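You operate a simulated robot arm through the tools that you are given. There is no shell and no other tool. Be economical: measure what you need, move in short steps, check, and stop when the job is done.

Carry out the task below with a simulated robot arm. There is one attempt and no reset: what you move stays moved.

TASK
Put things in order on the kitting table. At the end: the clear film wad from the kitting table is on the silver plate; the black roller from the kitting table stands where the clear film wad stood; the white roller from the kitting table stands where the brown wooden block stood; the brown wooden block stands where the black roller stood; whatever was shut is shut again. Leave all else as you found it, and nothing knocked over.
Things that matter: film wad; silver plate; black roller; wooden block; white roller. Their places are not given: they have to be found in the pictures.

It is judged by the outcome, as a careful person would: the job done as asked, and still so three seconds after it is handed in. It fails if anything else is knocked over, pushed out of place, dropped, spilled or broken.

THE ROBOT
A 7-joint arm with a two-finger parallel gripper, fixed in place. Base frame: the origin is at the foot of the arm, x ahead of it, y to its left, z up; the work surface is at about z = 0. Lengths are in mm, angles in degrees, forces in N, time in s.
With the tool pointing down near the work surface it reaches from about 240 to 620 mm from the base axis. Its first joint turns from -66.0 to 66.0 degrees. Payload 2.6 kg.
Tool frame: the origin (TCP) lies between the finger pads and is the grasp point; the fingertips stand 30 mm ahead of it; z points along the fingers, y is the line along which they close. The gripper opens to 94 mm. The fingers are 28 mm wide and 10 mm thick; the gripper's body (50 by 96 mm) begins 55 mm behind the TCP.
Orientation is that of the tool frame in the base frame, as a unit quaternion [x, y, z, w]. With the fingers straight down and closing along the base's y, the tool's x points along the base's -x, its y along +y and its z along -z.

THE INTERFACE
- The arm moves only by the tool move_arm. Its argument "plan" is a list of rows, each a list of 3 entries, a list of its own where there are three numbers: the gripper command, from -1 (fully open) to 1 (shut), values between in proportion, then the shift along the tool's x, y, z in units of 100 mm (1.0 is 100 mm), then the turn, a rotation vector about the tool's x, y, z in units of 45 degrees (1.0 is 45 degrees). In form: [[grip, [x, y, z], [wx, wy, wz]], ...]. A call has 1 to 20 rows; each row is the pose to reach, as a shift and turn from the pose commanded when the call began, along the tool's axes at that moment. A call with a number of a shift or a turn outside -1 to 1 is refused whole. A row lasts 0.2 s, in which the tool goes at most 50 mm and 8.6 degrees; a call with a longer step from one row to the next is refused whole, and so is a gripper value outside its range. A pose out of reach is approached as far as the arm can. The call stops where the force on the tool passes 40 N (or 10 N more than at its start, if that is more) or the arm is blocked; 0.2 s more then pass. The fingers move at their own pace (about 72 mm/s each) and stop on an object; they squeeze with about 39 N. The grip force told is the motor's: it shows also when the fingers shut on nothing. Time passes only in rows, and 0.2 s behind the last, so rows that repeat a pose let the fingers close. It gives the time, the measured TCP pose, the force on the tool (base axes), the opening and the grip force at its end, in the units of the frame above (readings bear some noise).
- Cameras (640 x 400 px; columns grow to the right, rows downward): "scene" is fixed at [41.2, 440.5, 555.8]; the picture's right is [-0.70, -0.71, 0.00], its down [-0.46, 0.45, -0.77] and it looks along [0.55, -0.54, -0.64] (base axes); focal length 322 px, centre (320, 200). "wrist" rides on the gripper at [-37, 0, -58] in the tool frame; the picture's right is [0.00, -1.00, 0.00], its down [0.97, 0.00, -0.24] and it looks along [0.24, 0.00, 0.97] (tool axes); focal length 218 px, centre (320, 200).
- capture(camera): a new picture of that camera. No time passes.
- probe_pixels(camera, pixels): for up to 12 pixels [column, row] of the newest picture of that camera ("zoom" is the newest enlarged one), the place [x, y, z] in the base frame of the surface seen there, good to about 2 mm. No time passes.
- close_up(camera, box): a new picture of the part [left, top, right, bottom] of that camera's present view, enlarged. No time passes.
- job_done(): hands the job in; it is judged then, once.

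Work in short steps. Measure before you move; look again where a grasp or a placing could have gone wrong, and mend it. You have 80 turns and 46 pictures in all, those below and enlarged ones among them. Open the gripper and draw the arm clear of the work before you hand the job in, unless the task says otherwise; then end with one line.

The tools are called after "Request:" as name(argument=value, ...) on one line, values as JSON. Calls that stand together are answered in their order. move_arm: Moves the arm, as the interface text tells. Its arguments: {"type":"object","properties":{"plan":{"type":"array"}},"required":["plan"]} The other tools are called the same way: capture (camera) takes a picture; probe_pixels (camera, pixels) gives the place of the surface under pixels of a picture; close_up (camera, box) takes an enlarged picture of a part of a camera's view; job_done () hands the job in.

At the start:

```text
time: 0.0
ee_pos: [340.6, 133.3, 325.4]
orientation: [0.0, 1.0, 0.0, 0.0]
contact_force: [0.7, -0.6, 0.0]
finger_gap: 93.9
finger_force: 0.0
```

scene: 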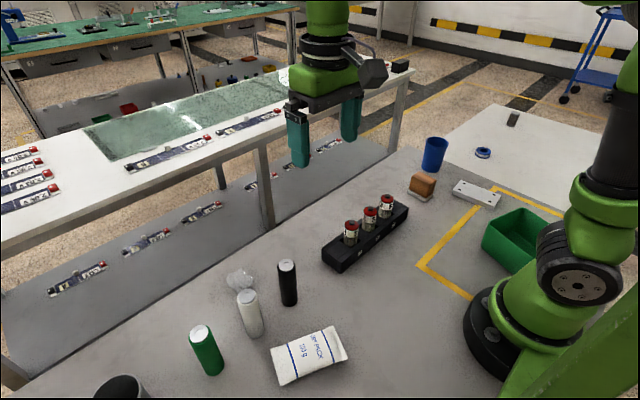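
wrist: 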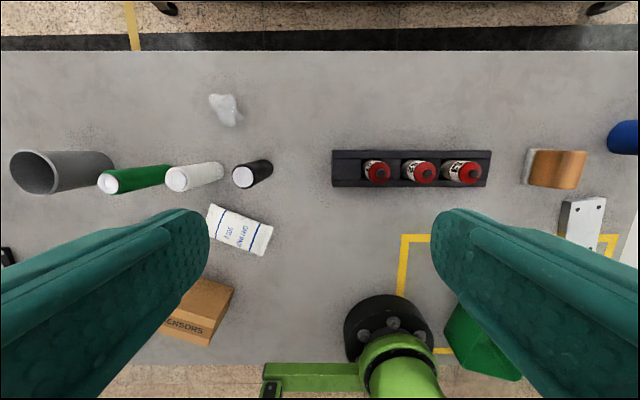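

The wrist view shows the film wad at about (225,110), black roller (252,173), white roller (195,176), wooden block (555,168) and a plate at (582,218). I'll enlarge both areas.

Request:
close_up(camera="scene", box=[380, 110, 540, 210])

Request:
close_up(camera="scene", box=[180, 230, 372, 400])

Request:
probe_pixels(camera="wrist", pixels=[[225, 110], [243, 176], [176, 180], [110, 183], [540, 165], [570, 168], [582, 218], [527, 168], [225, 125], [235, 225], [376, 172], [460, 172]])

Request:
probe_pixels(camera="scene", pixels=[[240, 280], [286, 264], [247, 297], [201, 333], [421, 180], [424, 190], [476, 193], [460, 184], [495, 200], [235, 290], [434, 140], [250, 284]])

```text
4.00 times, centred on (460, 160) of scene
```

zoom: 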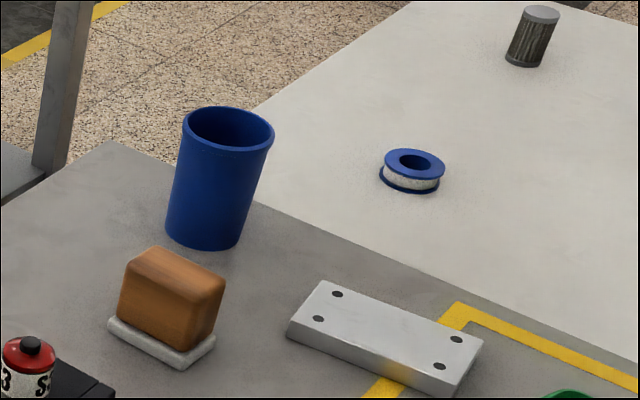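

```text
2.35 times, centred on (276, 315) of scene
```

zoom: 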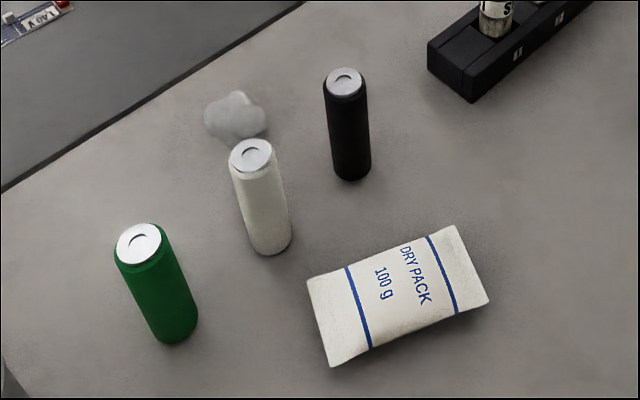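

```text
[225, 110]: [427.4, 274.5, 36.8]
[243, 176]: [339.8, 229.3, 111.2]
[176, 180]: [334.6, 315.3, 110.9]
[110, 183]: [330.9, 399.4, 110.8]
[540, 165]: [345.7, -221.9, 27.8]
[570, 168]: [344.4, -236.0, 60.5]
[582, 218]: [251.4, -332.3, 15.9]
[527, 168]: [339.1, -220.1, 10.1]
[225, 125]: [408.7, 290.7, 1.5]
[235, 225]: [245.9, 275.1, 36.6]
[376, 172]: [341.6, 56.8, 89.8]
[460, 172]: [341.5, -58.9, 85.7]
```

```text
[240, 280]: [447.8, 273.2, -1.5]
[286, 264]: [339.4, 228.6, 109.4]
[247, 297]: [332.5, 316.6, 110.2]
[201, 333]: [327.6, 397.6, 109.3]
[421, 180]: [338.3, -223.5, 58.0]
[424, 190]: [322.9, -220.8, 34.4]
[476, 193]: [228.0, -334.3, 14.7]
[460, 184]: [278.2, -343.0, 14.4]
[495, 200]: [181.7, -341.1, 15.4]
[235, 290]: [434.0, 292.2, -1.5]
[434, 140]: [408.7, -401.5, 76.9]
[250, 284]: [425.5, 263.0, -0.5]
```

The wad is near (430,278), rollers are 110 mm tall at y 229/316/399 and x≈335, the block at (340,-225), and the plate at (228,-335). I move above the wad to look closer.

Request:
move_arm(plan=[[-1, [-0.17, 0.33, 0.17], [0, 0, 0]], [-1, [-0.34, 0.67, 0.34], [0, 0, 0]], [-1, [-0.5, 1.0, 0.5], [0, 0, 0]]])

Request:
move_arm(plan=[[-1, [-0.13, 0.15, 0.25], [0, 0, 0]], [-1, [-0.26, 0.3, 0.5], [0, 0, 0]], [-1, [-0.39, 0.45, 0.75], [0, 0, 0]], [-1, [-0.39, 0.45, 0.75], [0, 0, 0]]])

Request:
capture(camera="wrist")

```text
time: 0.8
ee_pos: [388.7, 234.3, 273.3]
orientation: [0.001, 1.0, 0.001, 0.0]
contact_force: [-0.1, 0.9, -0.1]
finger_gap: 93.7
finger_force: 0.1
```

```text
time: 1.8
ee_pos: [427.5, 277.7, 199.8]
orientation: [-0.001, 1.0, 0.0, -0.001]
contact_force: [-0.2, -0.2, 0.7]
finger_gap: 94.2
finger_force: 0.1
```

```text
41 pictures are left
```

wrist: 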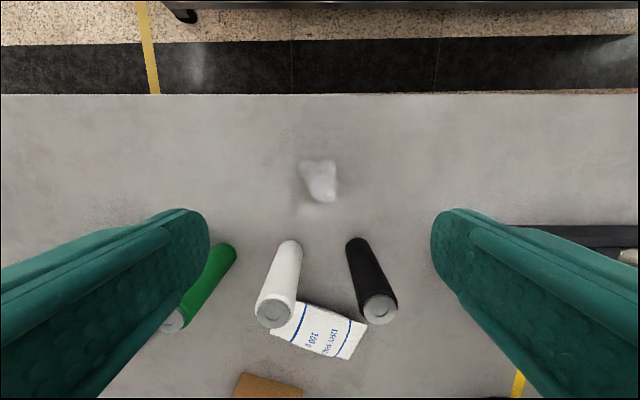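

The wad spans about columns 298–338, rows 157–203. I probe it for extents and height.

Request:
probe_pixels(camera="wrist", pixels=[[320, 180], [302, 165], [335, 165], [310, 175], [330, 175], [320, 162], [320, 198], [328, 190], [335, 198], [310, 190], [313, 168], [328, 182]])

Request:
close_up(camera="wrist", box=[270, 140, 370, 220])

Request:
close_up(camera="scene", box=[200, 240, 300, 320])

```text
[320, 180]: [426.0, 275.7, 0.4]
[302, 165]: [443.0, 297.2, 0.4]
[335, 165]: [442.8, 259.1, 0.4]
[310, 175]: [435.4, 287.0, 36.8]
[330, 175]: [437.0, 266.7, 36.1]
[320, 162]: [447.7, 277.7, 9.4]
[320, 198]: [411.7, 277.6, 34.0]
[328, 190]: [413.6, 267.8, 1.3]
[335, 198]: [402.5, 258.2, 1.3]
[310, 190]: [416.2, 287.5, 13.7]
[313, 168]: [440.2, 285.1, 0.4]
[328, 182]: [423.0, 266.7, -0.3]
```

```text
5.00 times, centred on (320, 180) of wrist
```

zoom: 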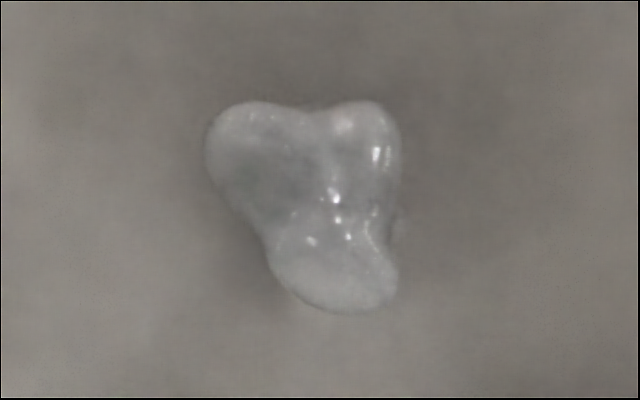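

```text
5.00 times, centred on (250, 280) of scene
```

zoom: 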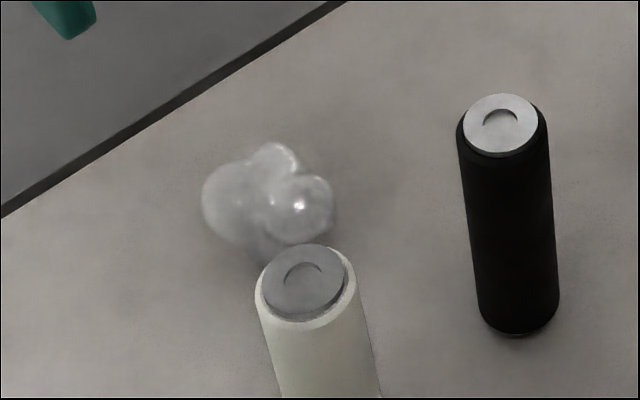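

The wad's centre works out to about (427,279), roughly 40 mm wide. I go straight down to TCP z≈36 and close gradually to see where the fingers stop.

Request:
move_arm(plan=[[-1, [0, 0.01, 0.35], [0, 0, 0]], [-1, [0, 0.01, 0.7], [0, 0, 0]], [-1, [0, 0.01, 1.0], [0, 0, 0]]])

Request:
move_arm(plan=[[-1, [0, 0, 0.25], [0, 0, 0]], [-1, [0, 0, 0.45], [0, 0, 0]], [-1, [0, 0, 0.64], [0, 0, 0]], [0, [0, 0, 0.64], [0, 0, 0]], [0.15, [0, 0, 0.64], [0, 0, 0]], [0.3, [0, 0, 0.64], [0, 0, 0]], [0.4, [0, 0, 0.64], [0, 0, 0]]])

Request:
capture(camera="wrist")

```text
time: 2.6
ee_pos: [427.8, 278.7, 100.0]
orientation: [0.0, 1.0, 0.0, 0.0]
contact_force: [-1.0, 0.8, 0.4]
finger_gap: 93.8
finger_force: 0.1
```

```text
time: 4.2
ee_pos: [428.8, 279.2, 34.6]
orientation: [0.0, 1.0, -0.001, 0.0]
contact_force: [-0.8, 0.6, 0.4]
finger_gap: 41.0
finger_force: 39.0
```

```text
38 pictures are left
```

wrist: 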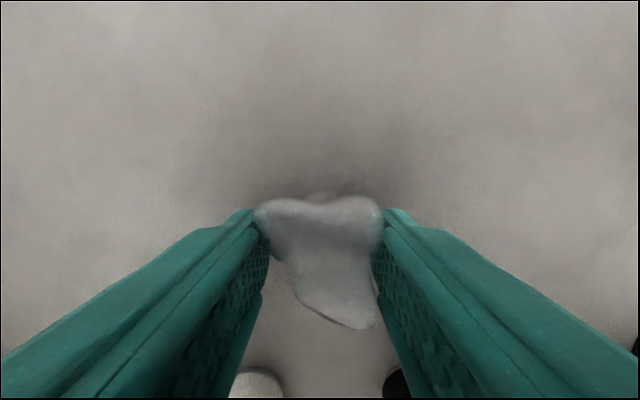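

The wad is held at 41 mm opening. I lift and check the grip holds before travelling.

Request:
move_arm(plan=[[0.45, [0, 0, -0.1], [0, 0, 0]], [0.45, [0, 0, -0.4], [0, 0, 0]], [0.45, [0, 0, -0.7], [0, 0, 0]], [0.45, [0, 0, -1.0], [0, 0, 0]]])

Request:
move_arm(plan=[[0.45, [0, 0, -0.3], [0, 0, 0]], [0.45, [0, 0, -0.65], [0, 0, 0]]])

Request:
capture(camera="wrist")

```text
time: 5.2
ee_pos: [430.0, 280.6, 135.1]
orientation: [0.001, 1.0, 0.0, 0.0]
contact_force: [-0.9, -0.5, 0.5]
finger_gap: 40.2
finger_force: 38.8
```

```text
time: 5.8
ee_pos: [425.9, 278.4, 201.4]
orientation: [0.0, 1.0, -0.001, 0.0]
contact_force: [0.1, -0.6, 0.3]
finger_gap: 39.9
finger_force: 38.9
```

```text
37 pictures are left
```

wrist: 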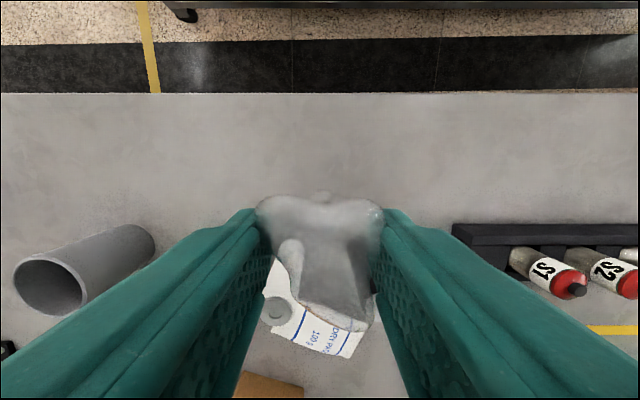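

The wad is held. I carry it along -y at z≈200 to above the plate area.

Request:
move_arm(plan=[[0.45, [0, -0.3, 0], [0, 0, 0]], [0.45, [0, -0.65, 0], [0, 0, 0]], [0.45, [0, -1.0, 0], [0, 0, 0]]])

Request:
move_arm(plan=[[0.45, [0, -0.35, 0], [0, 0, 0]], [0.45, [0, -0.7, 0], [0, 0, 0]], [0.45, [0, -1.0, 0], [0, 0, 0]]])

Request:
move_arm(plan=[[0.45, [0, -0.35, 0], [0, 0, 0]], [0.45, [0, -0.7, 0], [0, 0, 0]], [0.45, [0, -1.0, 0], [0, 0, 0]]])

Request:
move_arm(plan=[[0.45, [0.2, -0.35, 0], [0, 0, 0]], [0.45, [0.4, -0.7, 0], [0, 0, 0]], [0.45, [0.5, -1.0, 0], [0, 0, 0]]])

Request:
move_arm(plan=[[0.45, [0.2, -0.35, 0], [0, 0, 0]], [0.45, [0.4, -0.7, 0], [0, 0, 0]], [0.45, [0.5, -1.0, 0], [0, 0, 0]]])

Request:
capture(camera="wrist")

```text
time: 6.6
ee_pos: [427.3, 179.3, 201.1]
orientation: [0.0, 1.0, 0.0, -0.001]
contact_force: [0.7, 0.8, -0.3]
finger_gap: 39.1
finger_force: 38.4
```

```text
time: 7.4
ee_pos: [427.3, 78.1, 202.1]
orientation: [0.0, 1.0, 0.001, -0.001]
contact_force: [0.9, 0.6, -0.2]
finger_gap: 38.6
finger_force: 39.1
```

```text
time: 8.2
ee_pos: [429.4, -18.4, 202.2]
orientation: [0.0, 1.0, 0.0, 0.001]
contact_force: [0.5, -0.6, -0.2]
finger_gap: 39.6
finger_force: 39.2
```

```text
time: 9.0
ee_pos: [378.0, -120.3, 201.2]
orientation: [0.0, 1.0, 0.0, 0.001]
contact_force: [0.3, 0.5, 0.1]
finger_gap: 40.0
finger_force: 38.2
```

```text
time: 9.8
ee_pos: [328.6, -220.0, 201.4]
orientation: [-0.001, 1.0, 0.0, -0.001]
contact_force: [-0.9, 0.6, 0.4]
finger_gap: 40.0
finger_force: 39.3
```

```text
36 pictures are left
```

wrist: 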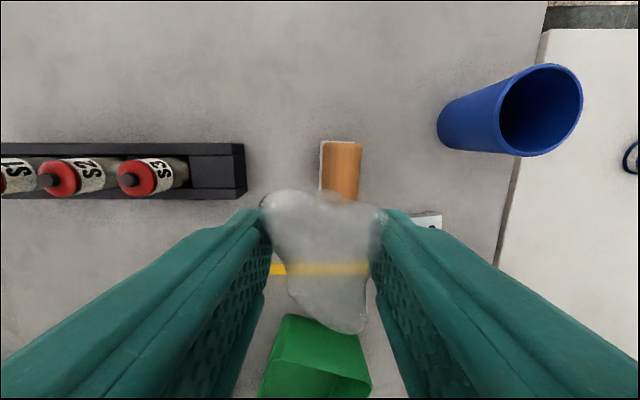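

I get the plate's exact extent from the scene camera.

Request:
close_up(camera="scene", box=[380, 110, 540, 210])

Request:
probe_pixels(camera="zoom", pixels=[[325, 284], [478, 345], [440, 370], [294, 325], [380, 330], [130, 260], [155, 252], [220, 285], [205, 300], [180, 357], [112, 323], [340, 295]])

```text
4.00 times, centred on (460, 160) of scene
```

zoom: 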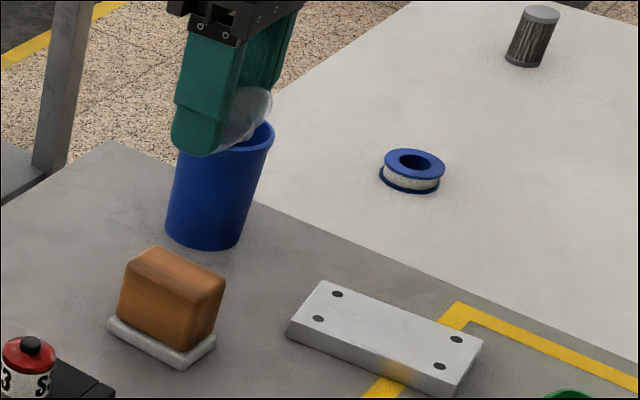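

```text
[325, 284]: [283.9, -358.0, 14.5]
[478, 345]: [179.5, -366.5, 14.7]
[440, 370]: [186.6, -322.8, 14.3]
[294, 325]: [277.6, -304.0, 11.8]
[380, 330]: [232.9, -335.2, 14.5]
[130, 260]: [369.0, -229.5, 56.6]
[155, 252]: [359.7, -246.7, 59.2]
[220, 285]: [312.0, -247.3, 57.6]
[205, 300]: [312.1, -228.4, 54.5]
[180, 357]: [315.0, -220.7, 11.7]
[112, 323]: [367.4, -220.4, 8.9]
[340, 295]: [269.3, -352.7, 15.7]
```

Plate spans x 180–284, y −366…−306, top z≈15; centre (233,−337). I check the green bin's extent and height for clearance.

Request:
probe_pixels(camera="scene", pixels=[[483, 235], [521, 210], [561, 231], [520, 268], [500, 222], [540, 218], [485, 240], [460, 186]])

```text
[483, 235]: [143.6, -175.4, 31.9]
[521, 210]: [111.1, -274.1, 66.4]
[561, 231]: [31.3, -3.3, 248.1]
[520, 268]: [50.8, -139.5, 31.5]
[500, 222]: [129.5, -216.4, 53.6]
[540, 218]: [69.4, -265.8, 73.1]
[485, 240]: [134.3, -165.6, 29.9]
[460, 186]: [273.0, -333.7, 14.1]
```

The bin is clear of the target. I move above (240,−337) and descend to just above the plate.

Request:
move_arm(plan=[[0.45, [0.22, -0.3, 0], [0, 0, 0]], [0.45, [0.44, -0.6, 0], [0, 0, 0]]])

Request:
move_arm(plan=[[0.45, [0.22, -0.29, 0], [0, 0, 0]], [0.45, [0.44, -0.57, 0], [0, 0, 0]], [0.45, [0.44, -0.57, 0.3], [0, 0, 0]], [0.45, [0.44, -0.57, 0.6], [0, 0, 0]], [0.45, [0.44, -0.57, 0.9], [0, 0, 0]]])

Request:
capture(camera="wrist")

Request:
close_up(camera="scene", box=[400, 110, 560, 210])

```text
time: 10.4
ee_pos: [285.4, -280.4, 201.8]
orientation: [0.0, 1.0, 0.0, 0.0]
contact_force: [0.2, 0.6, -0.1]
finger_gap: 40.0
finger_force: 38.8
```

```text
time: 11.6
ee_pos: [241.3, -338.0, 112.8]
orientation: [0.0, 1.0, 0.0, 0.0]
contact_force: [0.8, 0.5, -0.4]
finger_gap: 39.5
finger_force: 38.8
```

```text
34 pictures are left
```

wrist: 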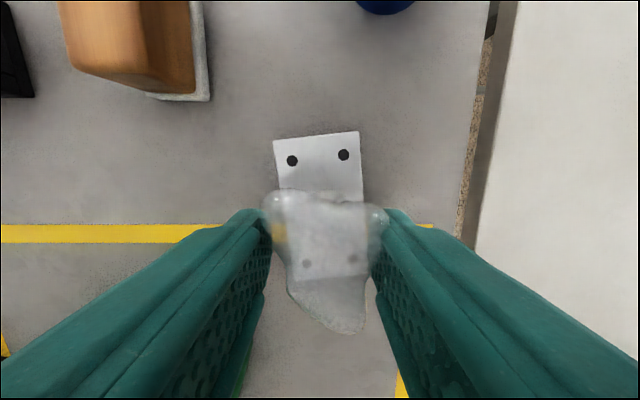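

```text
4.00 times, centred on (480, 160) of scene
```

zoom: 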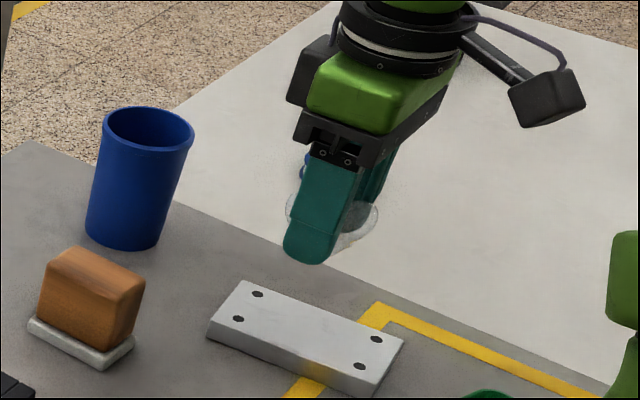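

Wad is centred over the plate. I lower to z≈51 and release gently.

Request:
move_arm(plan=[[0.45, [0.04, 0, 0.3], [0, 0, 0]], [0.45, [0.04, 0, 0.5], [0, 0, 0]], [0.45, [0.04, 0, 0.56], [0, 0, 0]], [0.45, [0.04, 0, 0.61], [0, 0, 0]], [0.2, [0.04, 0, 0.61], [0, 0, 0]], [0.0, [0.04, 0, 0.61], [0, 0, 0]], [-0.3, [0.04, 0, 0.61], [0, 0, 0]], [-0.4, [0.04, 0, 0.61], [0, 0, 0]]])

Request:
capture(camera="wrist")

```text
time: 13.4
ee_pos: [236.3, -335.9, 50.1]
orientation: [0.0, 1.0, 0.001, 0.0]
contact_force: [0.5, 0.5, 0.1]
finger_gap: 65.8
finger_force: 0.0
```

```text
32 pictures are left
```

wrist: 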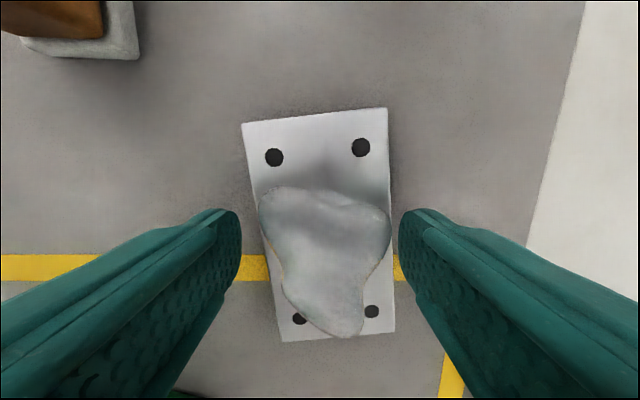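

The wad rests on the plate. I rise to 200 and pass over the block for a look at it.

Request:
move_arm(plan=[[-0.4, [0, 0, -0.3], [0, 0, 0]], [-0.4, [0, 0, -0.65], [0, 0, 0]], [-0.4, [0, 0, -1.0], [0, 0, 0]]])

Request:
move_arm(plan=[[-1, [-0.25, 0.25, -0.25], [0, 0, 0]], [-1, [-0.5, 0.55, -0.5], [0, 0, 0]], [-1, [-0.75, 0.8, -0.5], [0, 0, 0]], [-1, [-0.99, 1.0, -0.5], [0, 0, 0]]])

Request:
capture(camera="wrist")

```text
time: 14.2
ee_pos: [235.6, -333.9, 149.2]
orientation: [0.001, 1.0, 0.0, 0.0]
contact_force: [-0.2, 0.0, -0.6]
finger_gap: 65.7
finger_force: 0.1
```

```text
time: 15.2
ee_pos: [333.5, -237.8, 202.8]
orientation: [0.0, 1.0, 0.0, 0.001]
contact_force: [0.6, -0.3, 0.0]
finger_gap: 94.2
finger_force: 0.0
```

```text
31 pictures are left
```

wrist: 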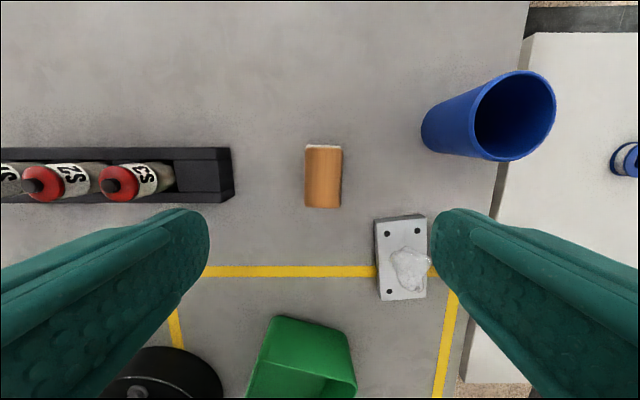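

The wad is well on the plate. I probe the block's edges in this view.

Request:
probe_pixels(camera="wrist", pixels=[[306, 175], [342, 175], [324, 150], [324, 205], [308, 152], [339, 152], [307, 204], [338, 204], [310, 147], [339, 147]])

Request:
close_up(camera="wrist", box=[280, 130, 370, 220])

```text
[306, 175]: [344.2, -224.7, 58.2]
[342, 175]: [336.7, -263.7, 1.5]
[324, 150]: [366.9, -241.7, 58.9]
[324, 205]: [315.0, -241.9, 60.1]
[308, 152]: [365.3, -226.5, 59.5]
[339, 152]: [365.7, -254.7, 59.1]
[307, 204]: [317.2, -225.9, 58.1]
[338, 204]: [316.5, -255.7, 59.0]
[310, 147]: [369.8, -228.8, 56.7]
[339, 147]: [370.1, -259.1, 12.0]
```

```text
4.44 times, centred on (325, 175) of wrist
```

zoom: 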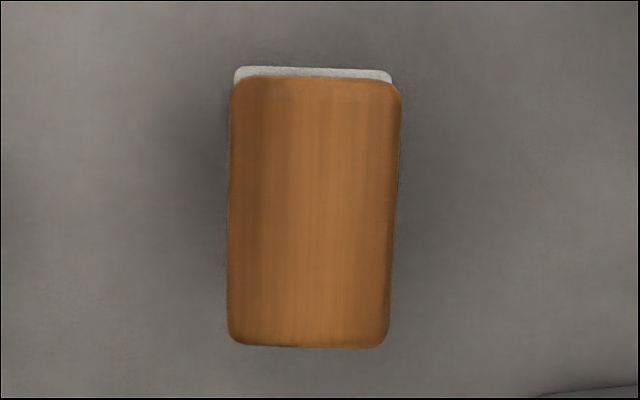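

The block centres at (341,−241), about 34 mm across y, top z 59. Now I travel to above the black roller.

Request:
move_arm(plan=[[-1, [0, 0.35, 0], [0, 0, 0]], [-1, [0, 0.7, 0], [0, 0, 0]], [-1, [0, 1.0, 0], [0, 0, 0]]])

Request:
move_arm(plan=[[-1, [0, 0.35, 0], [0, 0, 0]], [-1, [0, 0.7, 0], [0, 0, 0]], [-1, [0, 1.0, 0], [0, 0, 0]]])

Request:
move_arm(plan=[[-1, [0, 0.35, 0], [0, 0, 0]], [-1, [0, 0.7, 0], [0, 0, 0]], [-1, [0, 1.0, 0], [0, 0, 0]]])

Request:
move_arm(plan=[[-1, [0, 0.35, 0], [0, 0, 0]], [-1, [0, 0.7, 0], [0, 0, 0]], [-1, [0, 1.0, 0], [0, 0, 0]]])

Request:
move_arm(plan=[[-1, [-0.03, 0.35, 0], [0, 0, 0]], [-1, [-0.06, 0.67, 0], [0, 0, 0]], [-1, [-0.06, 0.67, 0], [0, 0, 0]]])

Request:
capture(camera="wrist")

```text
time: 16.0
ee_pos: [333.0, -135.8, 199.1]
orientation: [0.0, 1.0, 0.0, 0.0]
contact_force: [-0.3, 1.1, -0.2]
finger_gap: 93.7
finger_force: 0.1
```

```text
time: 16.8
ee_pos: [336.1, -40.3, 199.1]
orientation: [0.001, 1.0, 0.0, -0.001]
contact_force: [0.3, -0.5, -0.4]
finger_gap: 94.0
finger_force: 0.0
```

```text
time: 17.6
ee_pos: [333.8, 62.6, 198.4]
orientation: [0.001, 1.0, 0.0, 0.0]
contact_force: [-0.5, -0.2, 0.0]
finger_gap: 93.9
finger_force: 0.1
```

```text
time: 18.4
ee_pos: [334.3, 163.4, 201.1]
orientation: [0.0, 1.0, 0.001, 0.0]
contact_force: [0.7, -0.1, 0.1]
finger_gap: 93.9
finger_force: 0.0
```

```text
time: 19.2
ee_pos: [340.6, 230.3, 199.2]
orientation: [-0.001, 1.0, 0.0, 0.0]
contact_force: [-0.8, -0.5, -0.1]
finger_gap: 94.1
finger_force: 0.0
```

```text
29 pictures are left
```

wrist: 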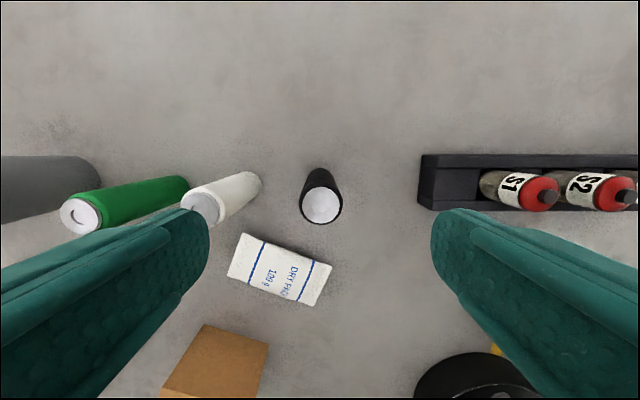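

The black roller's top is centred near (321,206). I probe it, plus white and green tops and base edges.

Request:
probe_pixels(camera="wrist", pixels=[[321, 206], [306, 206], [337, 206], [321, 192], [321, 221], [199, 206], [190, 206], [250, 185], [83, 212], [320, 170], [320, 180]])

Request:
close_up(camera="wrist", box=[290, 160, 360, 230])

```text
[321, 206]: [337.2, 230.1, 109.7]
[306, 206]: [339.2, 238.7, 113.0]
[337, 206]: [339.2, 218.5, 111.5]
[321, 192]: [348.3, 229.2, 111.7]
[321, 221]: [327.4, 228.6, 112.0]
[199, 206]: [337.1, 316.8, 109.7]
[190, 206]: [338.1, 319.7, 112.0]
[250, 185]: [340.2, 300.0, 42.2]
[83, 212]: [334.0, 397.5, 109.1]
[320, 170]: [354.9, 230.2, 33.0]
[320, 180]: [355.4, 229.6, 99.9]
```

```text
5.71 times, centred on (325, 195) of wrist
```

zoom: 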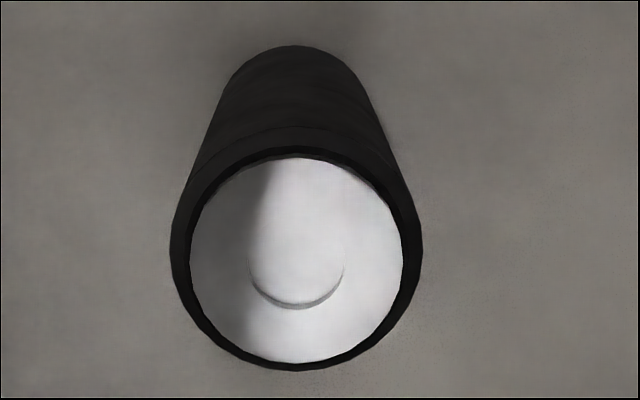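

Black roller axis ≈ (339.5,229.5), radius 16. I descend with the gripper part-open to TCP z≈70 and close.

Request:
move_arm(plan=[[-0.45, [0.01, -0.01, 0], [0, 0, 0]], [-0.45, [0.01, -0.01, 0.3], [0, 0, 0]], [-0.45, [0.01, -0.01, 0.65], [0, 0, 0]], [-0.45, [0.01, -0.01, 0.98], [0, 0, 0]]])

Request:
move_arm(plan=[[-0.45, [0, 0, 0.31], [0, 0, 0]], [-0.45, [0, 0, 0.31], [0, 0, 0]], [0, [0, 0, 0.31], [0, 0, 0]], [0.2, [0, 0, 0.31], [0, 0, 0]], [0.4, [0, 0, 0.31], [0, 0, 0]], [0.5, [0, 0, 0.31], [0, 0, 0]], [0.5, [0, 0, 0.31], [0, 0, 0]]])

Request:
capture(camera="wrist")

```text
time: 20.2
ee_pos: [339.1, 229.9, 101.2]
orientation: [0.0, 1.0, 0.0, 0.0]
contact_force: [-0.2, 0.2, 0.8]
finger_gap: 68.2
finger_force: 0.0
```

```text
time: 21.8
ee_pos: [339.7, 229.2, 70.9]
orientation: [0.0, 1.0, 0.0, 0.0]
contact_force: [-0.2, 2.8, 0.4]
finger_gap: 31.7
finger_force: 38.4
```

```text
27 pictures are left
```

wrist: 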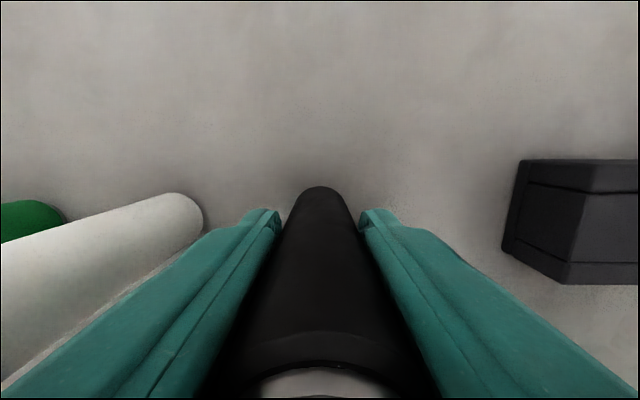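

Gripped at 31.7 mm. I lift 50 mm, carry to (427,279), and lower.

Request:
move_arm(plan=[[0.5, [0, 0, -0.2], [0, 0, 0]], [0.5, [0, 0, -0.5], [0, 0, 0]], [0.5, [-0.3, 0, -0.5], [0, 0, 0]], [0.5, [-0.6, 0.1, -0.5], [0, 0, 0]], [0.5, [-0.88, 0.3, -0.5], [0, 0, 0]], [0.5, [-0.88, 0.49, -0.5], [0, 0, 0]], [0.5, [-0.88, 0.49, -0.5], [0, 0, 0]]])

Request:
capture(camera="scene")

```text
time: 23.4
ee_pos: [427.4, 276.6, 121.6]
orientation: [0.001, 1.0, -0.001, 0.0]
contact_force: [0.3, -0.1, -1.5]
finger_gap: 31.2
finger_force: 39.1
```

```text
26 pictures are left
```

scene: 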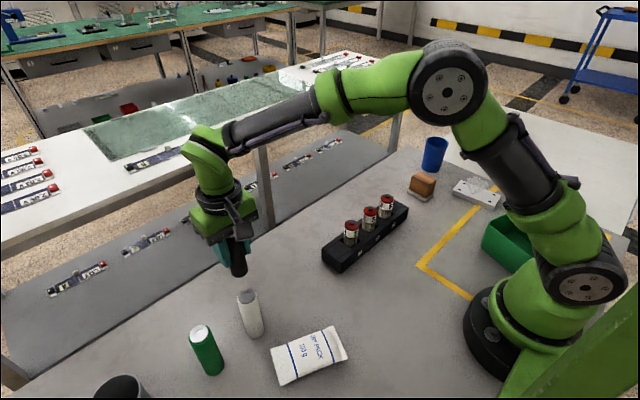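

The roller hangs upright over the spot. I lower it and release slowly.

Request:
move_arm(plan=[[0.5, [0, 0.01, 0.25], [0, 0, 0]], [0.5, [0, 0.01, 0.4], [0, 0, 0]], [0.5, [0, 0.01, 0.46], [0, 0, 0]], [0.5, [0, 0.01, 0.495], [0, 0, 0]], [0.5, [0, 0.01, 0.495], [0, 0, 0]], [0.2, [0, 0.01, 0.495], [0, 0, 0]], [0.0, [0, 0.01, 0.495], [0, 0, 0]], [-0.4, [0, 0.01, 0.495], [0, 0, 0]], [-0.45, [0, 0.01, 0.495], [0, 0, 0]]])

Request:
capture(camera="wrist")

```text
time: 25.4
ee_pos: [428.8, 279.9, 71.7]
orientation: [-0.001, 1.0, 0.0, 0.001]
contact_force: [0.1, -0.9, -0.2]
finger_gap: 68.4
finger_force: 0.0
```

```text
25 pictures are left
```

wrist: 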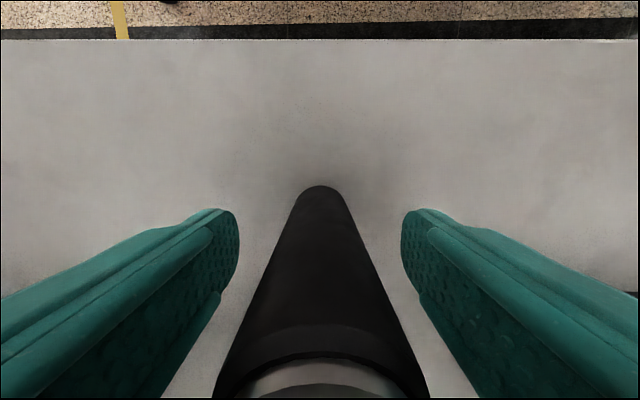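

Black roller stands upright. I retreat up and travel to above the block.

Request:
move_arm(plan=[[-0.45, [0, 0, -0.3], [0, 0, 0]], [-0.45, [0, 0, -0.65], [0, 0, 0]], [-0.45, [0, 0, -1.0], [0, 0, 0]]])

Request:
move_arm(plan=[[-0.45, [0, -0.3, -0.2], [0, 0, 0]], [-0.45, [0, -0.65, -0.3], [0, 0, 0]], [-0.45, [0, -1.0, -0.3], [0, 0, 0]]])

Request:
move_arm(plan=[[-0.45, [0.1, -0.35, 0], [0, 0, 0]], [-0.45, [0.2, -0.7, 0], [0, 0, 0]], [-0.45, [0.3, -1.0, 0], [0, 0, 0]]])

Request:
move_arm(plan=[[-0.45, [0.1, -0.35, 0], [0, 0, 0]], [-0.45, [0.2, -0.7, 0], [0, 0, 0]], [-0.45, [0.3, -1.0, 0], [0, 0, 0]]])

Request:
move_arm(plan=[[-0.45, [0.1, -0.35, 0], [0, 0, 0]], [-0.45, [0.2, -0.7, 0], [0, 0, 0]], [-0.45, [0.27, -1.0, 0], [0, 0, 0]]])

Request:
move_arm(plan=[[-0.45, [0, -0.35, 0], [0, 0, 0]], [-0.45, [0, -0.7, 0], [0, 0, 0]], [-0.45, [0, -1.0, 0], [0, 0, 0]]])

Request:
move_arm(plan=[[-0.45, [0, -0.2, 0.2], [0, 0, 0]], [-0.45, [0, -0.2, 0.5], [0, 0, 0]], [-0.45, [0, -0.2, 0.5], [0, 0, 0]]])

Request:
capture(camera="wrist")

```text
time: 26.2
ee_pos: [430.7, 277.1, 172.4]
orientation: [0.0, 1.0, 0.0, 0.0]
contact_force: [0.0, 1.3, 1.2]
finger_gap: 68.4
finger_force: 0.0
```

```text
time: 27.0
ee_pos: [429.8, 177.5, 202.4]
orientation: [0.0, 1.0, 0.0, 0.001]
contact_force: [-0.7, 0.5, 0.0]
finger_gap: 68.3
finger_force: 0.0
```

```text
time: 27.8
ee_pos: [398.6, 79.1, 200.0]
orientation: [0.0, 1.0, 0.001, 0.0]
contact_force: [-0.4, 0.3, -0.6]
finger_gap: 68.1
finger_force: 0.2
```

```text
time: 28.6
ee_pos: [367.4, -22.7, 201.7]
orientation: [0.001, 1.0, 0.0, 0.0]
contact_force: [-0.3, 0.3, -0.4]
finger_gap: 67.9
finger_force: 0.1
```

```text
time: 29.4
ee_pos: [341.9, -121.2, 203.6]
orientation: [0.0, 1.0, -0.001, 0.0]
contact_force: [-0.1, -0.2, 0.0]
finger_gap: 68.0
finger_force: 0.0
```

```text
time: 30.2
ee_pos: [341.1, -222.4, 202.5]
orientation: [0.0, 1.0, 0.0, 0.0]
contact_force: [0.5, 0.2, -0.6]
finger_gap: 67.9
finger_force: 0.1
```

```text
time: 31.0
ee_pos: [341.8, -241.5, 152.5]
orientation: [0.0, 1.0, -0.001, 0.0]
contact_force: [0.4, 0.1, 1.1]
finger_gap: 68.1
finger_force: 0.1
```

```text
24 pictures are left
```

wrist: 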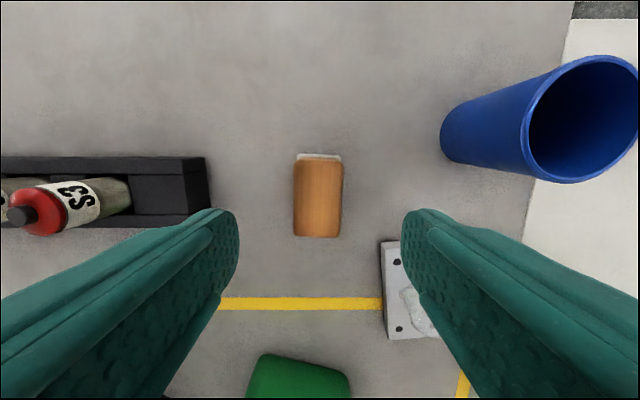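

Block is centred between the fingers. I descend so the tips stay above the white base (TCP z≈48) and close gently.

Request:
move_arm(plan=[[-0.45, [0, 0, 0.3], [0, 0, 0]], [-0.45, [0, 0, 0.6], [0, 0, 0]], [-0.45, [0, 0, 0.9], [0, 0, 0]], [-0.45, [0, 0, 1.0], [0, 0, 0]]])

Request:
move_arm(plan=[[-0.2, [0, 0, 0.04], [0, 0, 0]], [0, [0, 0, 0.04], [0, 0, 0]], [0.2, [0, 0, 0.04], [0, 0, 0]], [0.35, [0, 0, 0.04], [0, 0, 0]], [0.45, [0, 0, 0.04], [0, 0, 0]], [0.45, [0, 0, 0.04], [0, 0, 0]]])

Request:
move_arm(plan=[[0.45, [0, 0, -0.05], [0, 0, 0]], [0.45, [0, 0, -0.15], [0, 0, 0]], [0.45, [0, 0, -0.3], [0, 0, 0]], [0.45, [0, 0, -0.3], [0, 0, 0]]])

Request:
close_up(camera="scene", box=[380, 110, 540, 210])

```text
time: 32.0
ee_pos: [340.9, -242.4, 52.4]
orientation: [0.001, 1.0, 0.001, 0.0]
contact_force: [1.7, 0.4, -0.3]
finger_gap: 68.0
finger_force: 0.1
```

```text
time: 33.4
ee_pos: [341.5, -241.7, 48.7]
orientation: [0.0, 1.0, 0.0, 0.0]
contact_force: [-0.5, -1.0, -0.7]
finger_gap: 39.6
finger_force: 39.3
```

```text
time: 34.4
ee_pos: [340.5, -240.3, 79.4]
orientation: [0.001, 1.0, 0.0, 0.0]
contact_force: [0.0, 0.4, -1.9]
finger_gap: 39.9
finger_force: 38.7
```

```text
4.00 times, centred on (460, 160) of scene
```

zoom: 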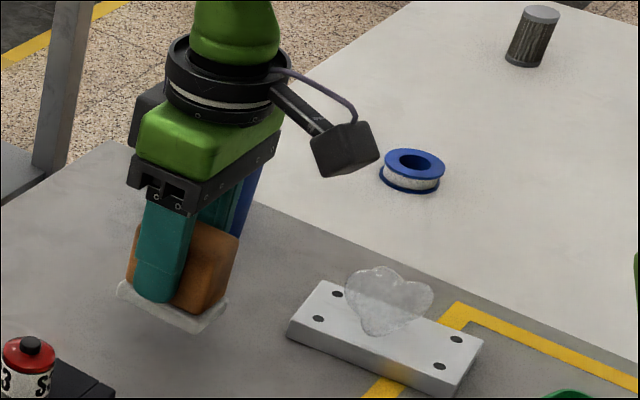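

The white base is part of the block and came with it. I lift to 180 and carry it to the black roller's old spot (339,229.5).

Request:
move_arm(plan=[[0.45, [0, 0, -0.3], [0, 0, 0]], [0.45, [0, 0, -0.65], [0, 0, 0]], [0.45, [0, 0, -1.0], [0, 0, 0]]])

Request:
move_arm(plan=[[0.45, [0, 0.3, 0], [0, 0, 0]], [0.45, [0, 0.65, 0], [0, 0, 0]], [0.45, [0, 1.0, 0], [0, 0, 0]]])

Request:
move_arm(plan=[[0.45, [0, 0.35, 0], [0, 0, 0]], [0.45, [0, 0.7, 0], [0, 0, 0]], [0.45, [0, 1.0, 0], [0, 0, 0]]])

Request:
move_arm(plan=[[0.45, [0, 0.35, 0], [0, 0, 0]], [0.45, [0, 0.7, 0], [0, 0, 0]], [0.45, [0, 1.0, 0], [0, 0, 0]]])

Request:
move_arm(plan=[[0.45, [0, 0.35, 0], [0, 0, 0]], [0.45, [0, 0.7, 0], [0, 0, 0]], [0.45, [0, 1.0, 0], [0, 0, 0]]])

Request:
move_arm(plan=[[0.45, [0.01, 0.35, 0], [0, 0, 0]], [0.45, [0.02, 0.7, 0], [0, 0, 0]], [0.45, [0.02, 0.7, 0], [0, 0, 0]]])

Request:
capture(camera="wrist")

```text
time: 35.2
ee_pos: [342.2, -241.7, 178.7]
orientation: [0.0, 1.0, 0.0, 0.0]
contact_force: [0.4, 0.2, -1.3]
finger_gap: 39.5
finger_force: 39.2
```

```text
time: 36.0
ee_pos: [341.3, -140.5, 177.1]
orientation: [0.0, 1.0, 0.0, 0.0]
contact_force: [0.1, 0.2, -1.6]
finger_gap: 39.9
finger_force: 39.0
```

```text
time: 36.8
ee_pos: [341.4, -40.1, 178.8]
orientation: [0.001, 1.0, 0.001, 0.0]
contact_force: [-0.3, -0.7, -1.6]
finger_gap: 39.7
finger_force: 38.9
```

```text
time: 37.6
ee_pos: [341.6, 59.4, 178.5]
orientation: [-0.001, 1.0, -0.001, 0.0]
contact_force: [-0.6, -0.2, -1.1]
finger_gap: 39.6
finger_force: 38.9
```

```text
time: 38.4
ee_pos: [342.0, 158.2, 177.2]
orientation: [-0.001, 1.0, 0.0, 0.0]
contact_force: [-0.6, 0.1, 0.1]
finger_gap: 39.6
finger_force: 39.1
```

```text
time: 39.2
ee_pos: [339.5, 229.1, 178.4]
orientation: [0.001, 1.0, 0.0, 0.0]
contact_force: [-0.2, 0.9, -1.2]
finger_gap: 39.5
finger_force: 38.9
```

```text
22 pictures are left
```

wrist: 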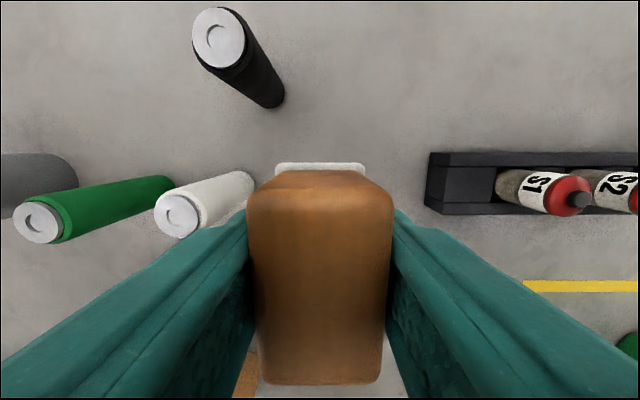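

Clear below. I lower 130 mm onto the table and release.

Request:
move_arm(plan=[[0.45, [0, 0, 0.3], [0, 0, 0]], [0.45, [0, 0, 0.6], [0, 0, 0]], [0.45, [0, 0, 0.9], [0, 0, 0]], [0.45, [0, 0, 0.9], [0, 0, 0]]])

Request:
move_arm(plan=[[0.45, [0, 0, 0.2], [0, 0, 0]], [0.45, [0, 0, 0.33], [0, 0, 0]], [0.45, [0, 0, 0.39], [0, 0, 0]], [0.45, [0, 0, 0.395], [0, 0, 0]], [0.2, [0, 0, 0.395], [0, 0, 0]], [0.0, [0, 0, 0.395], [0, 0, 0]], [-0.3, [0, 0, 0.395], [0, 0, 0]], [-0.4, [0, 0, 0.395], [0, 0, 0]]])

Request:
capture(camera="wrist")

```text
time: 40.2
ee_pos: [338.5, 228.1, 86.5]
orientation: [0.0, 1.0, 0.0, 0.0]
contact_force: [0.0, 0.6, -1.4]
finger_gap: 39.7
finger_force: 39.4
```

```text
time: 42.0
ee_pos: [338.6, 227.8, 48.1]
orientation: [0.001, 1.0, 0.0, -0.001]
contact_force: [-0.3, -0.3, 0.1]
finger_gap: 66.1
finger_force: 0.0
```

```text
21 pictures are left
```

wrist: 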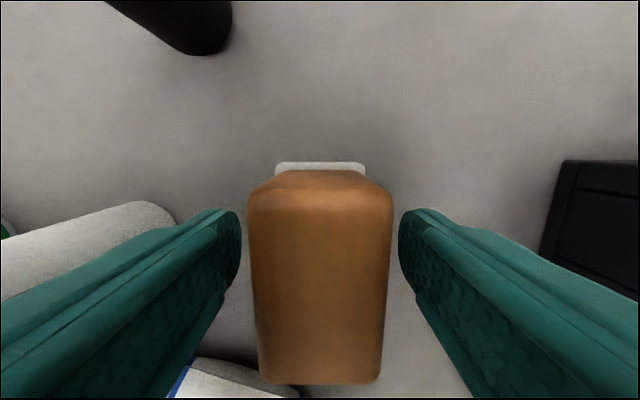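

Block placed. I rise and move above the white roller for a centring look.

Request:
move_arm(plan=[[-0.4, [0, 0, -0.3], [0, 0, 0]], [-0.4, [0, 0, -0.65], [0, 0, 0]], [-0.4, [0, 0, -1.0], [0, 0, 0]]])

Request:
move_arm(plan=[[-0.4, [0, 0, -0.3], [0, 0, 0]], [-0.4, [0, 0.4, -0.5], [0, 0, 0]], [-0.4, [0.02, 0.87, -0.5], [0, 0, 0]], [-0.4, [0.02, 0.87, -0.5], [0, 0, 0]]])

Request:
capture(camera="wrist")

Request:
close_up(camera="wrist", box=[290, 160, 360, 230])

Request:
probe_pixels(camera="wrist", pixels=[[321, 206], [308, 206], [334, 206], [321, 194], [321, 219], [320, 172], [320, 180], [320, 184]])

```text
time: 42.8
ee_pos: [340.3, 229.4, 149.3]
orientation: [0.0, 1.0, 0.0, -0.001]
contact_force: [-0.7, 0.7, 0.2]
finger_gap: 65.9
finger_force: 0.1
```

```text
time: 43.8
ee_pos: [337.9, 315.4, 197.3]
orientation: [0.0, 1.0, -0.001, -0.001]
contact_force: [0.2, -0.9, -0.7]
finger_gap: 65.9
finger_force: 0.2
```

```text
20 pictures are left
```

wrist: 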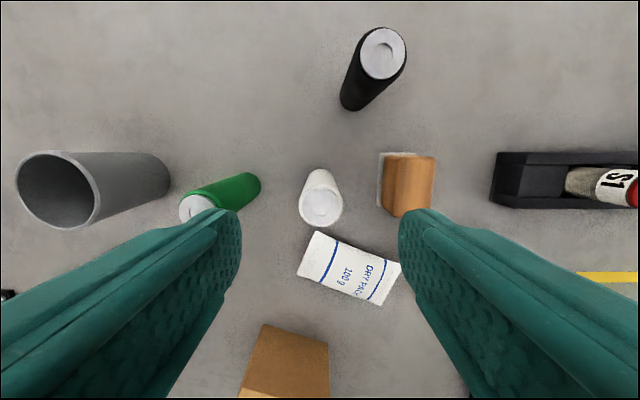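

```text
5.71 times, centred on (325, 195) of wrist
```

zoom: 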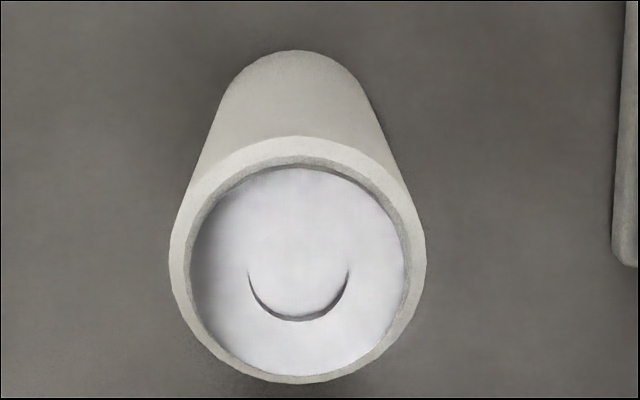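

```text
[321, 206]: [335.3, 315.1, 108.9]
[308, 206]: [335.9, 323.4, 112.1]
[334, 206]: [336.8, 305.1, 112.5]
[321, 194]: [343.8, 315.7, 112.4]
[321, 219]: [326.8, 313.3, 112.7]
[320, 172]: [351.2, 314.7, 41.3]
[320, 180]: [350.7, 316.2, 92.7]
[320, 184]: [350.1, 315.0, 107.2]
```

White roller axis ≈ (335.5,315). I descend and grip at z≈70.

Request:
move_arm(plan=[[-0.4, [0.02, 0, 0], [0, 0, 0]], [-0.4, [0.02, 0, 0.3], [0, 0, 0]], [-0.4, [0.02, 0, 0.65], [0, 0, 0]], [-0.4, [0.02, 0, 0.98], [0, 0, 0]]])

Request:
move_arm(plan=[[-0.4, [0, 0, 0.31], [0, 0, 0]], [-0.4, [0, 0, 0.31], [0, 0, 0]], [0, [0, 0, 0.31], [0, 0, 0]], [0.2, [0, 0, 0.31], [0, 0, 0]], [0.4, [0, 0, 0.31], [0, 0, 0]], [0.5, [0, 0, 0.31], [0, 0, 0]], [0.5, [0, 0, 0.31], [0, 0, 0]]])

Request:
move_arm(plan=[[0.5, [0, 0, -0.2], [0, 0, 0]], [0.5, [0, 0, -0.5], [0, 0, 0]], [0.5, [0, 0, -0.8], [0, 0, 0]], [0.5, [0, 0, -1.0], [0, 0, 0]], [0.5, [0, 0, -1.0], [0, 0, 0]]])

Request:
capture(camera="scene")

```text
time: 44.8
ee_pos: [334.9, 315.7, 99.2]
orientation: [0.001, 1.0, 0.0, 0.0]
contact_force: [-0.1, -0.2, -1.1]
finger_gap: 66.0
finger_force: 0.1
```

```text
time: 46.4
ee_pos: [337.5, 316.3, 68.4]
orientation: [0.0, 1.0, 0.0, 0.0]
contact_force: [0.5, -0.4, 0.5]
finger_gap: 31.4
finger_force: 38.5
```

```text
time: 47.6
ee_pos: [333.9, 317.2, 169.6]
orientation: [0.0, 1.0, 0.0, -0.001]
contact_force: [0.2, 0.7, -2.1]
finger_gap: 31.5
finger_force: 39.1
```

```text
18 pictures are left
```

scene: 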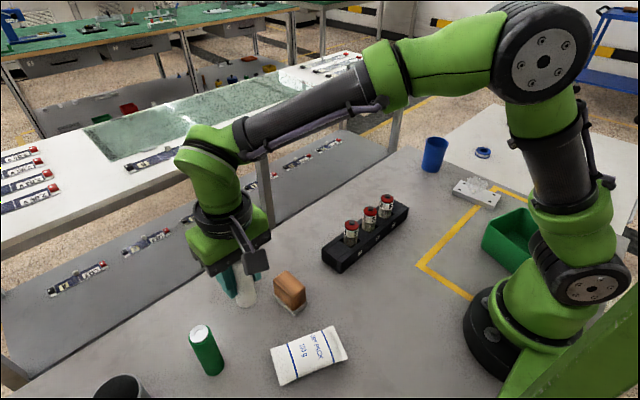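

White roller held upright. I raise 50 mm more to clear the bottles and carry it to the block's old spot (341,−240.5).

Request:
move_arm(plan=[[0.5, [0, 0, -0.4], [0, 0, 0]], [0.5, [0, -0.3, -0.5], [0, 0, 0]], [0.5, [0, -0.65, -0.5], [0, 0, 0]], [0.5, [0, -1.0, -0.5], [0, 0, 0]]])

Request:
move_arm(plan=[[0.5, [0, -0.35, 0], [0, 0, 0]], [0.5, [0, -0.7, 0], [0, 0, 0]], [0.5, [0, -1.0, 0], [0, 0, 0]]])

Request:
move_arm(plan=[[0.5, [0, -0.35, 0], [0, 0, 0]], [0.5, [0, -0.7, 0], [0, 0, 0]], [0.5, [0, -1.0, 0], [0, 0, 0]]])

Request:
move_arm(plan=[[0.5, [0, -0.35, 0], [0, 0, 0]], [0.5, [0, -0.7, 0], [0, 0, 0]], [0.5, [0, -1.0, 0], [0, 0, 0]]])

Request:
move_arm(plan=[[0.5, [0, -0.35, 0], [0, 0, 0]], [0.5, [0, -0.7, 0], [0, 0, 0]], [0.5, [0, -1.0, 0], [0, 0, 0]]])

Request:
move_arm(plan=[[0.5, [-0.05, -0.3, 0], [0, 0, 0]], [0.5, [-0.05, -0.56, 0], [0, 0, 0]], [0.5, [-0.05, -0.56, 0], [0, 0, 0]]])

Request:
capture(camera="wrist")

```text
time: 48.6
ee_pos: [333.7, 216.7, 220.7]
orientation: [-0.001, 1.0, 0.0, 0.0]
contact_force: [0.5, 0.7, -2.0]
finger_gap: 31.1
finger_force: 39.1
```

```text
time: 49.4
ee_pos: [334.7, 113.9, 221.7]
orientation: [0.0, 1.0, 0.0, 0.0]
contact_force: [0.2, 0.3, -2.3]
finger_gap: 31.1
finger_force: 39.2
```

```text
time: 50.2
ee_pos: [333.3, 17.4, 219.6]
orientation: [0.0, 1.0, 0.001, 0.0]
contact_force: [0.3, -0.1, -2.3]
finger_gap: 31.3
finger_force: 39.3
```

```text
time: 51.0
ee_pos: [335.1, -83.9, 221.0]
orientation: [0.0, 1.0, 0.001, 0.001]
contact_force: [0.3, 0.7, -2.9]
finger_gap: 31.4
finger_force: 39.4
```

```text
time: 51.8
ee_pos: [335.1, -185.9, 221.4]
orientation: [0.0, 1.0, 0.0, 0.0]
contact_force: [0.4, 0.0, -2.1]
finger_gap: 31.1
finger_force: 39.5
```

```text
time: 52.6
ee_pos: [341.3, -242.5, 221.1]
orientation: [0.0, 1.0, 0.0, 0.001]
contact_force: [0.0, 0.1, -2.0]
finger_gap: 31.3
finger_force: 39.3
```

```text
17 pictures are left
```

wrist: 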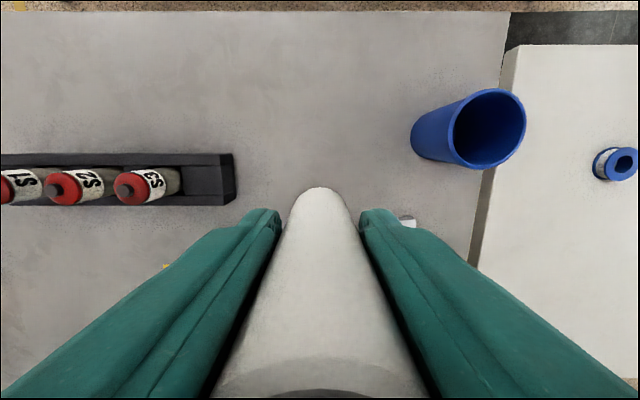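

In place at (341,−242). I lower 149.5 mm and release.

Request:
move_arm(plan=[[0.5, [0, 0.01, 0.3], [0, 0, 0]], [0.5, [0, 0.01, 0.65], [0, 0, 0]], [0.5, [0, 0.01, 1.0], [0, 0, 0]], [0.5, [0, 0.01, 1.0], [0, 0, 0]]])

Request:
move_arm(plan=[[0.5, [0, 0, 0.25], [0, 0, 0]], [0.5, [0, 0, 0.4], [0, 0, 0]], [0.5, [0, 0, 0.46], [0, 0, 0]], [0.5, [0, 0, 0.495], [0, 0, 0]], [0.5, [0, 0, 0.495], [0, 0, 0]], [0.2, [0, 0, 0.495], [0, 0, 0]], [0.0, [0, 0, 0.495], [0, 0, 0]], [-0.4, [0, 0, 0.495], [0, 0, 0]], [-0.4, [0, 0, 0.495], [0, 0, 0]]])

Request:
capture(camera="wrist")

```text
time: 53.6
ee_pos: [340.5, -240.7, 121.9]
orientation: [0.001, 1.0, 0.0, 0.0]
contact_force: [0.1, -0.4, -2.0]
finger_gap: 31.2
finger_force: 38.9
```

```text
time: 55.6
ee_pos: [339.4, -240.3, 70.1]
orientation: [0.0, 1.0, 0.001, 0.0]
contact_force: [-0.5, -0.6, -0.5]
finger_gap: 65.9
finger_force: 0.1
```

```text
16 pictures are left
```

wrist: 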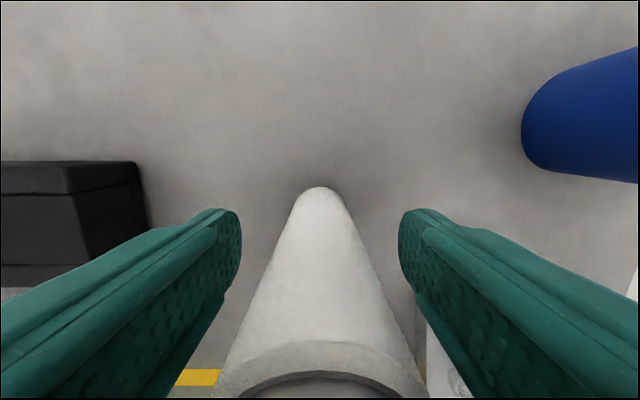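

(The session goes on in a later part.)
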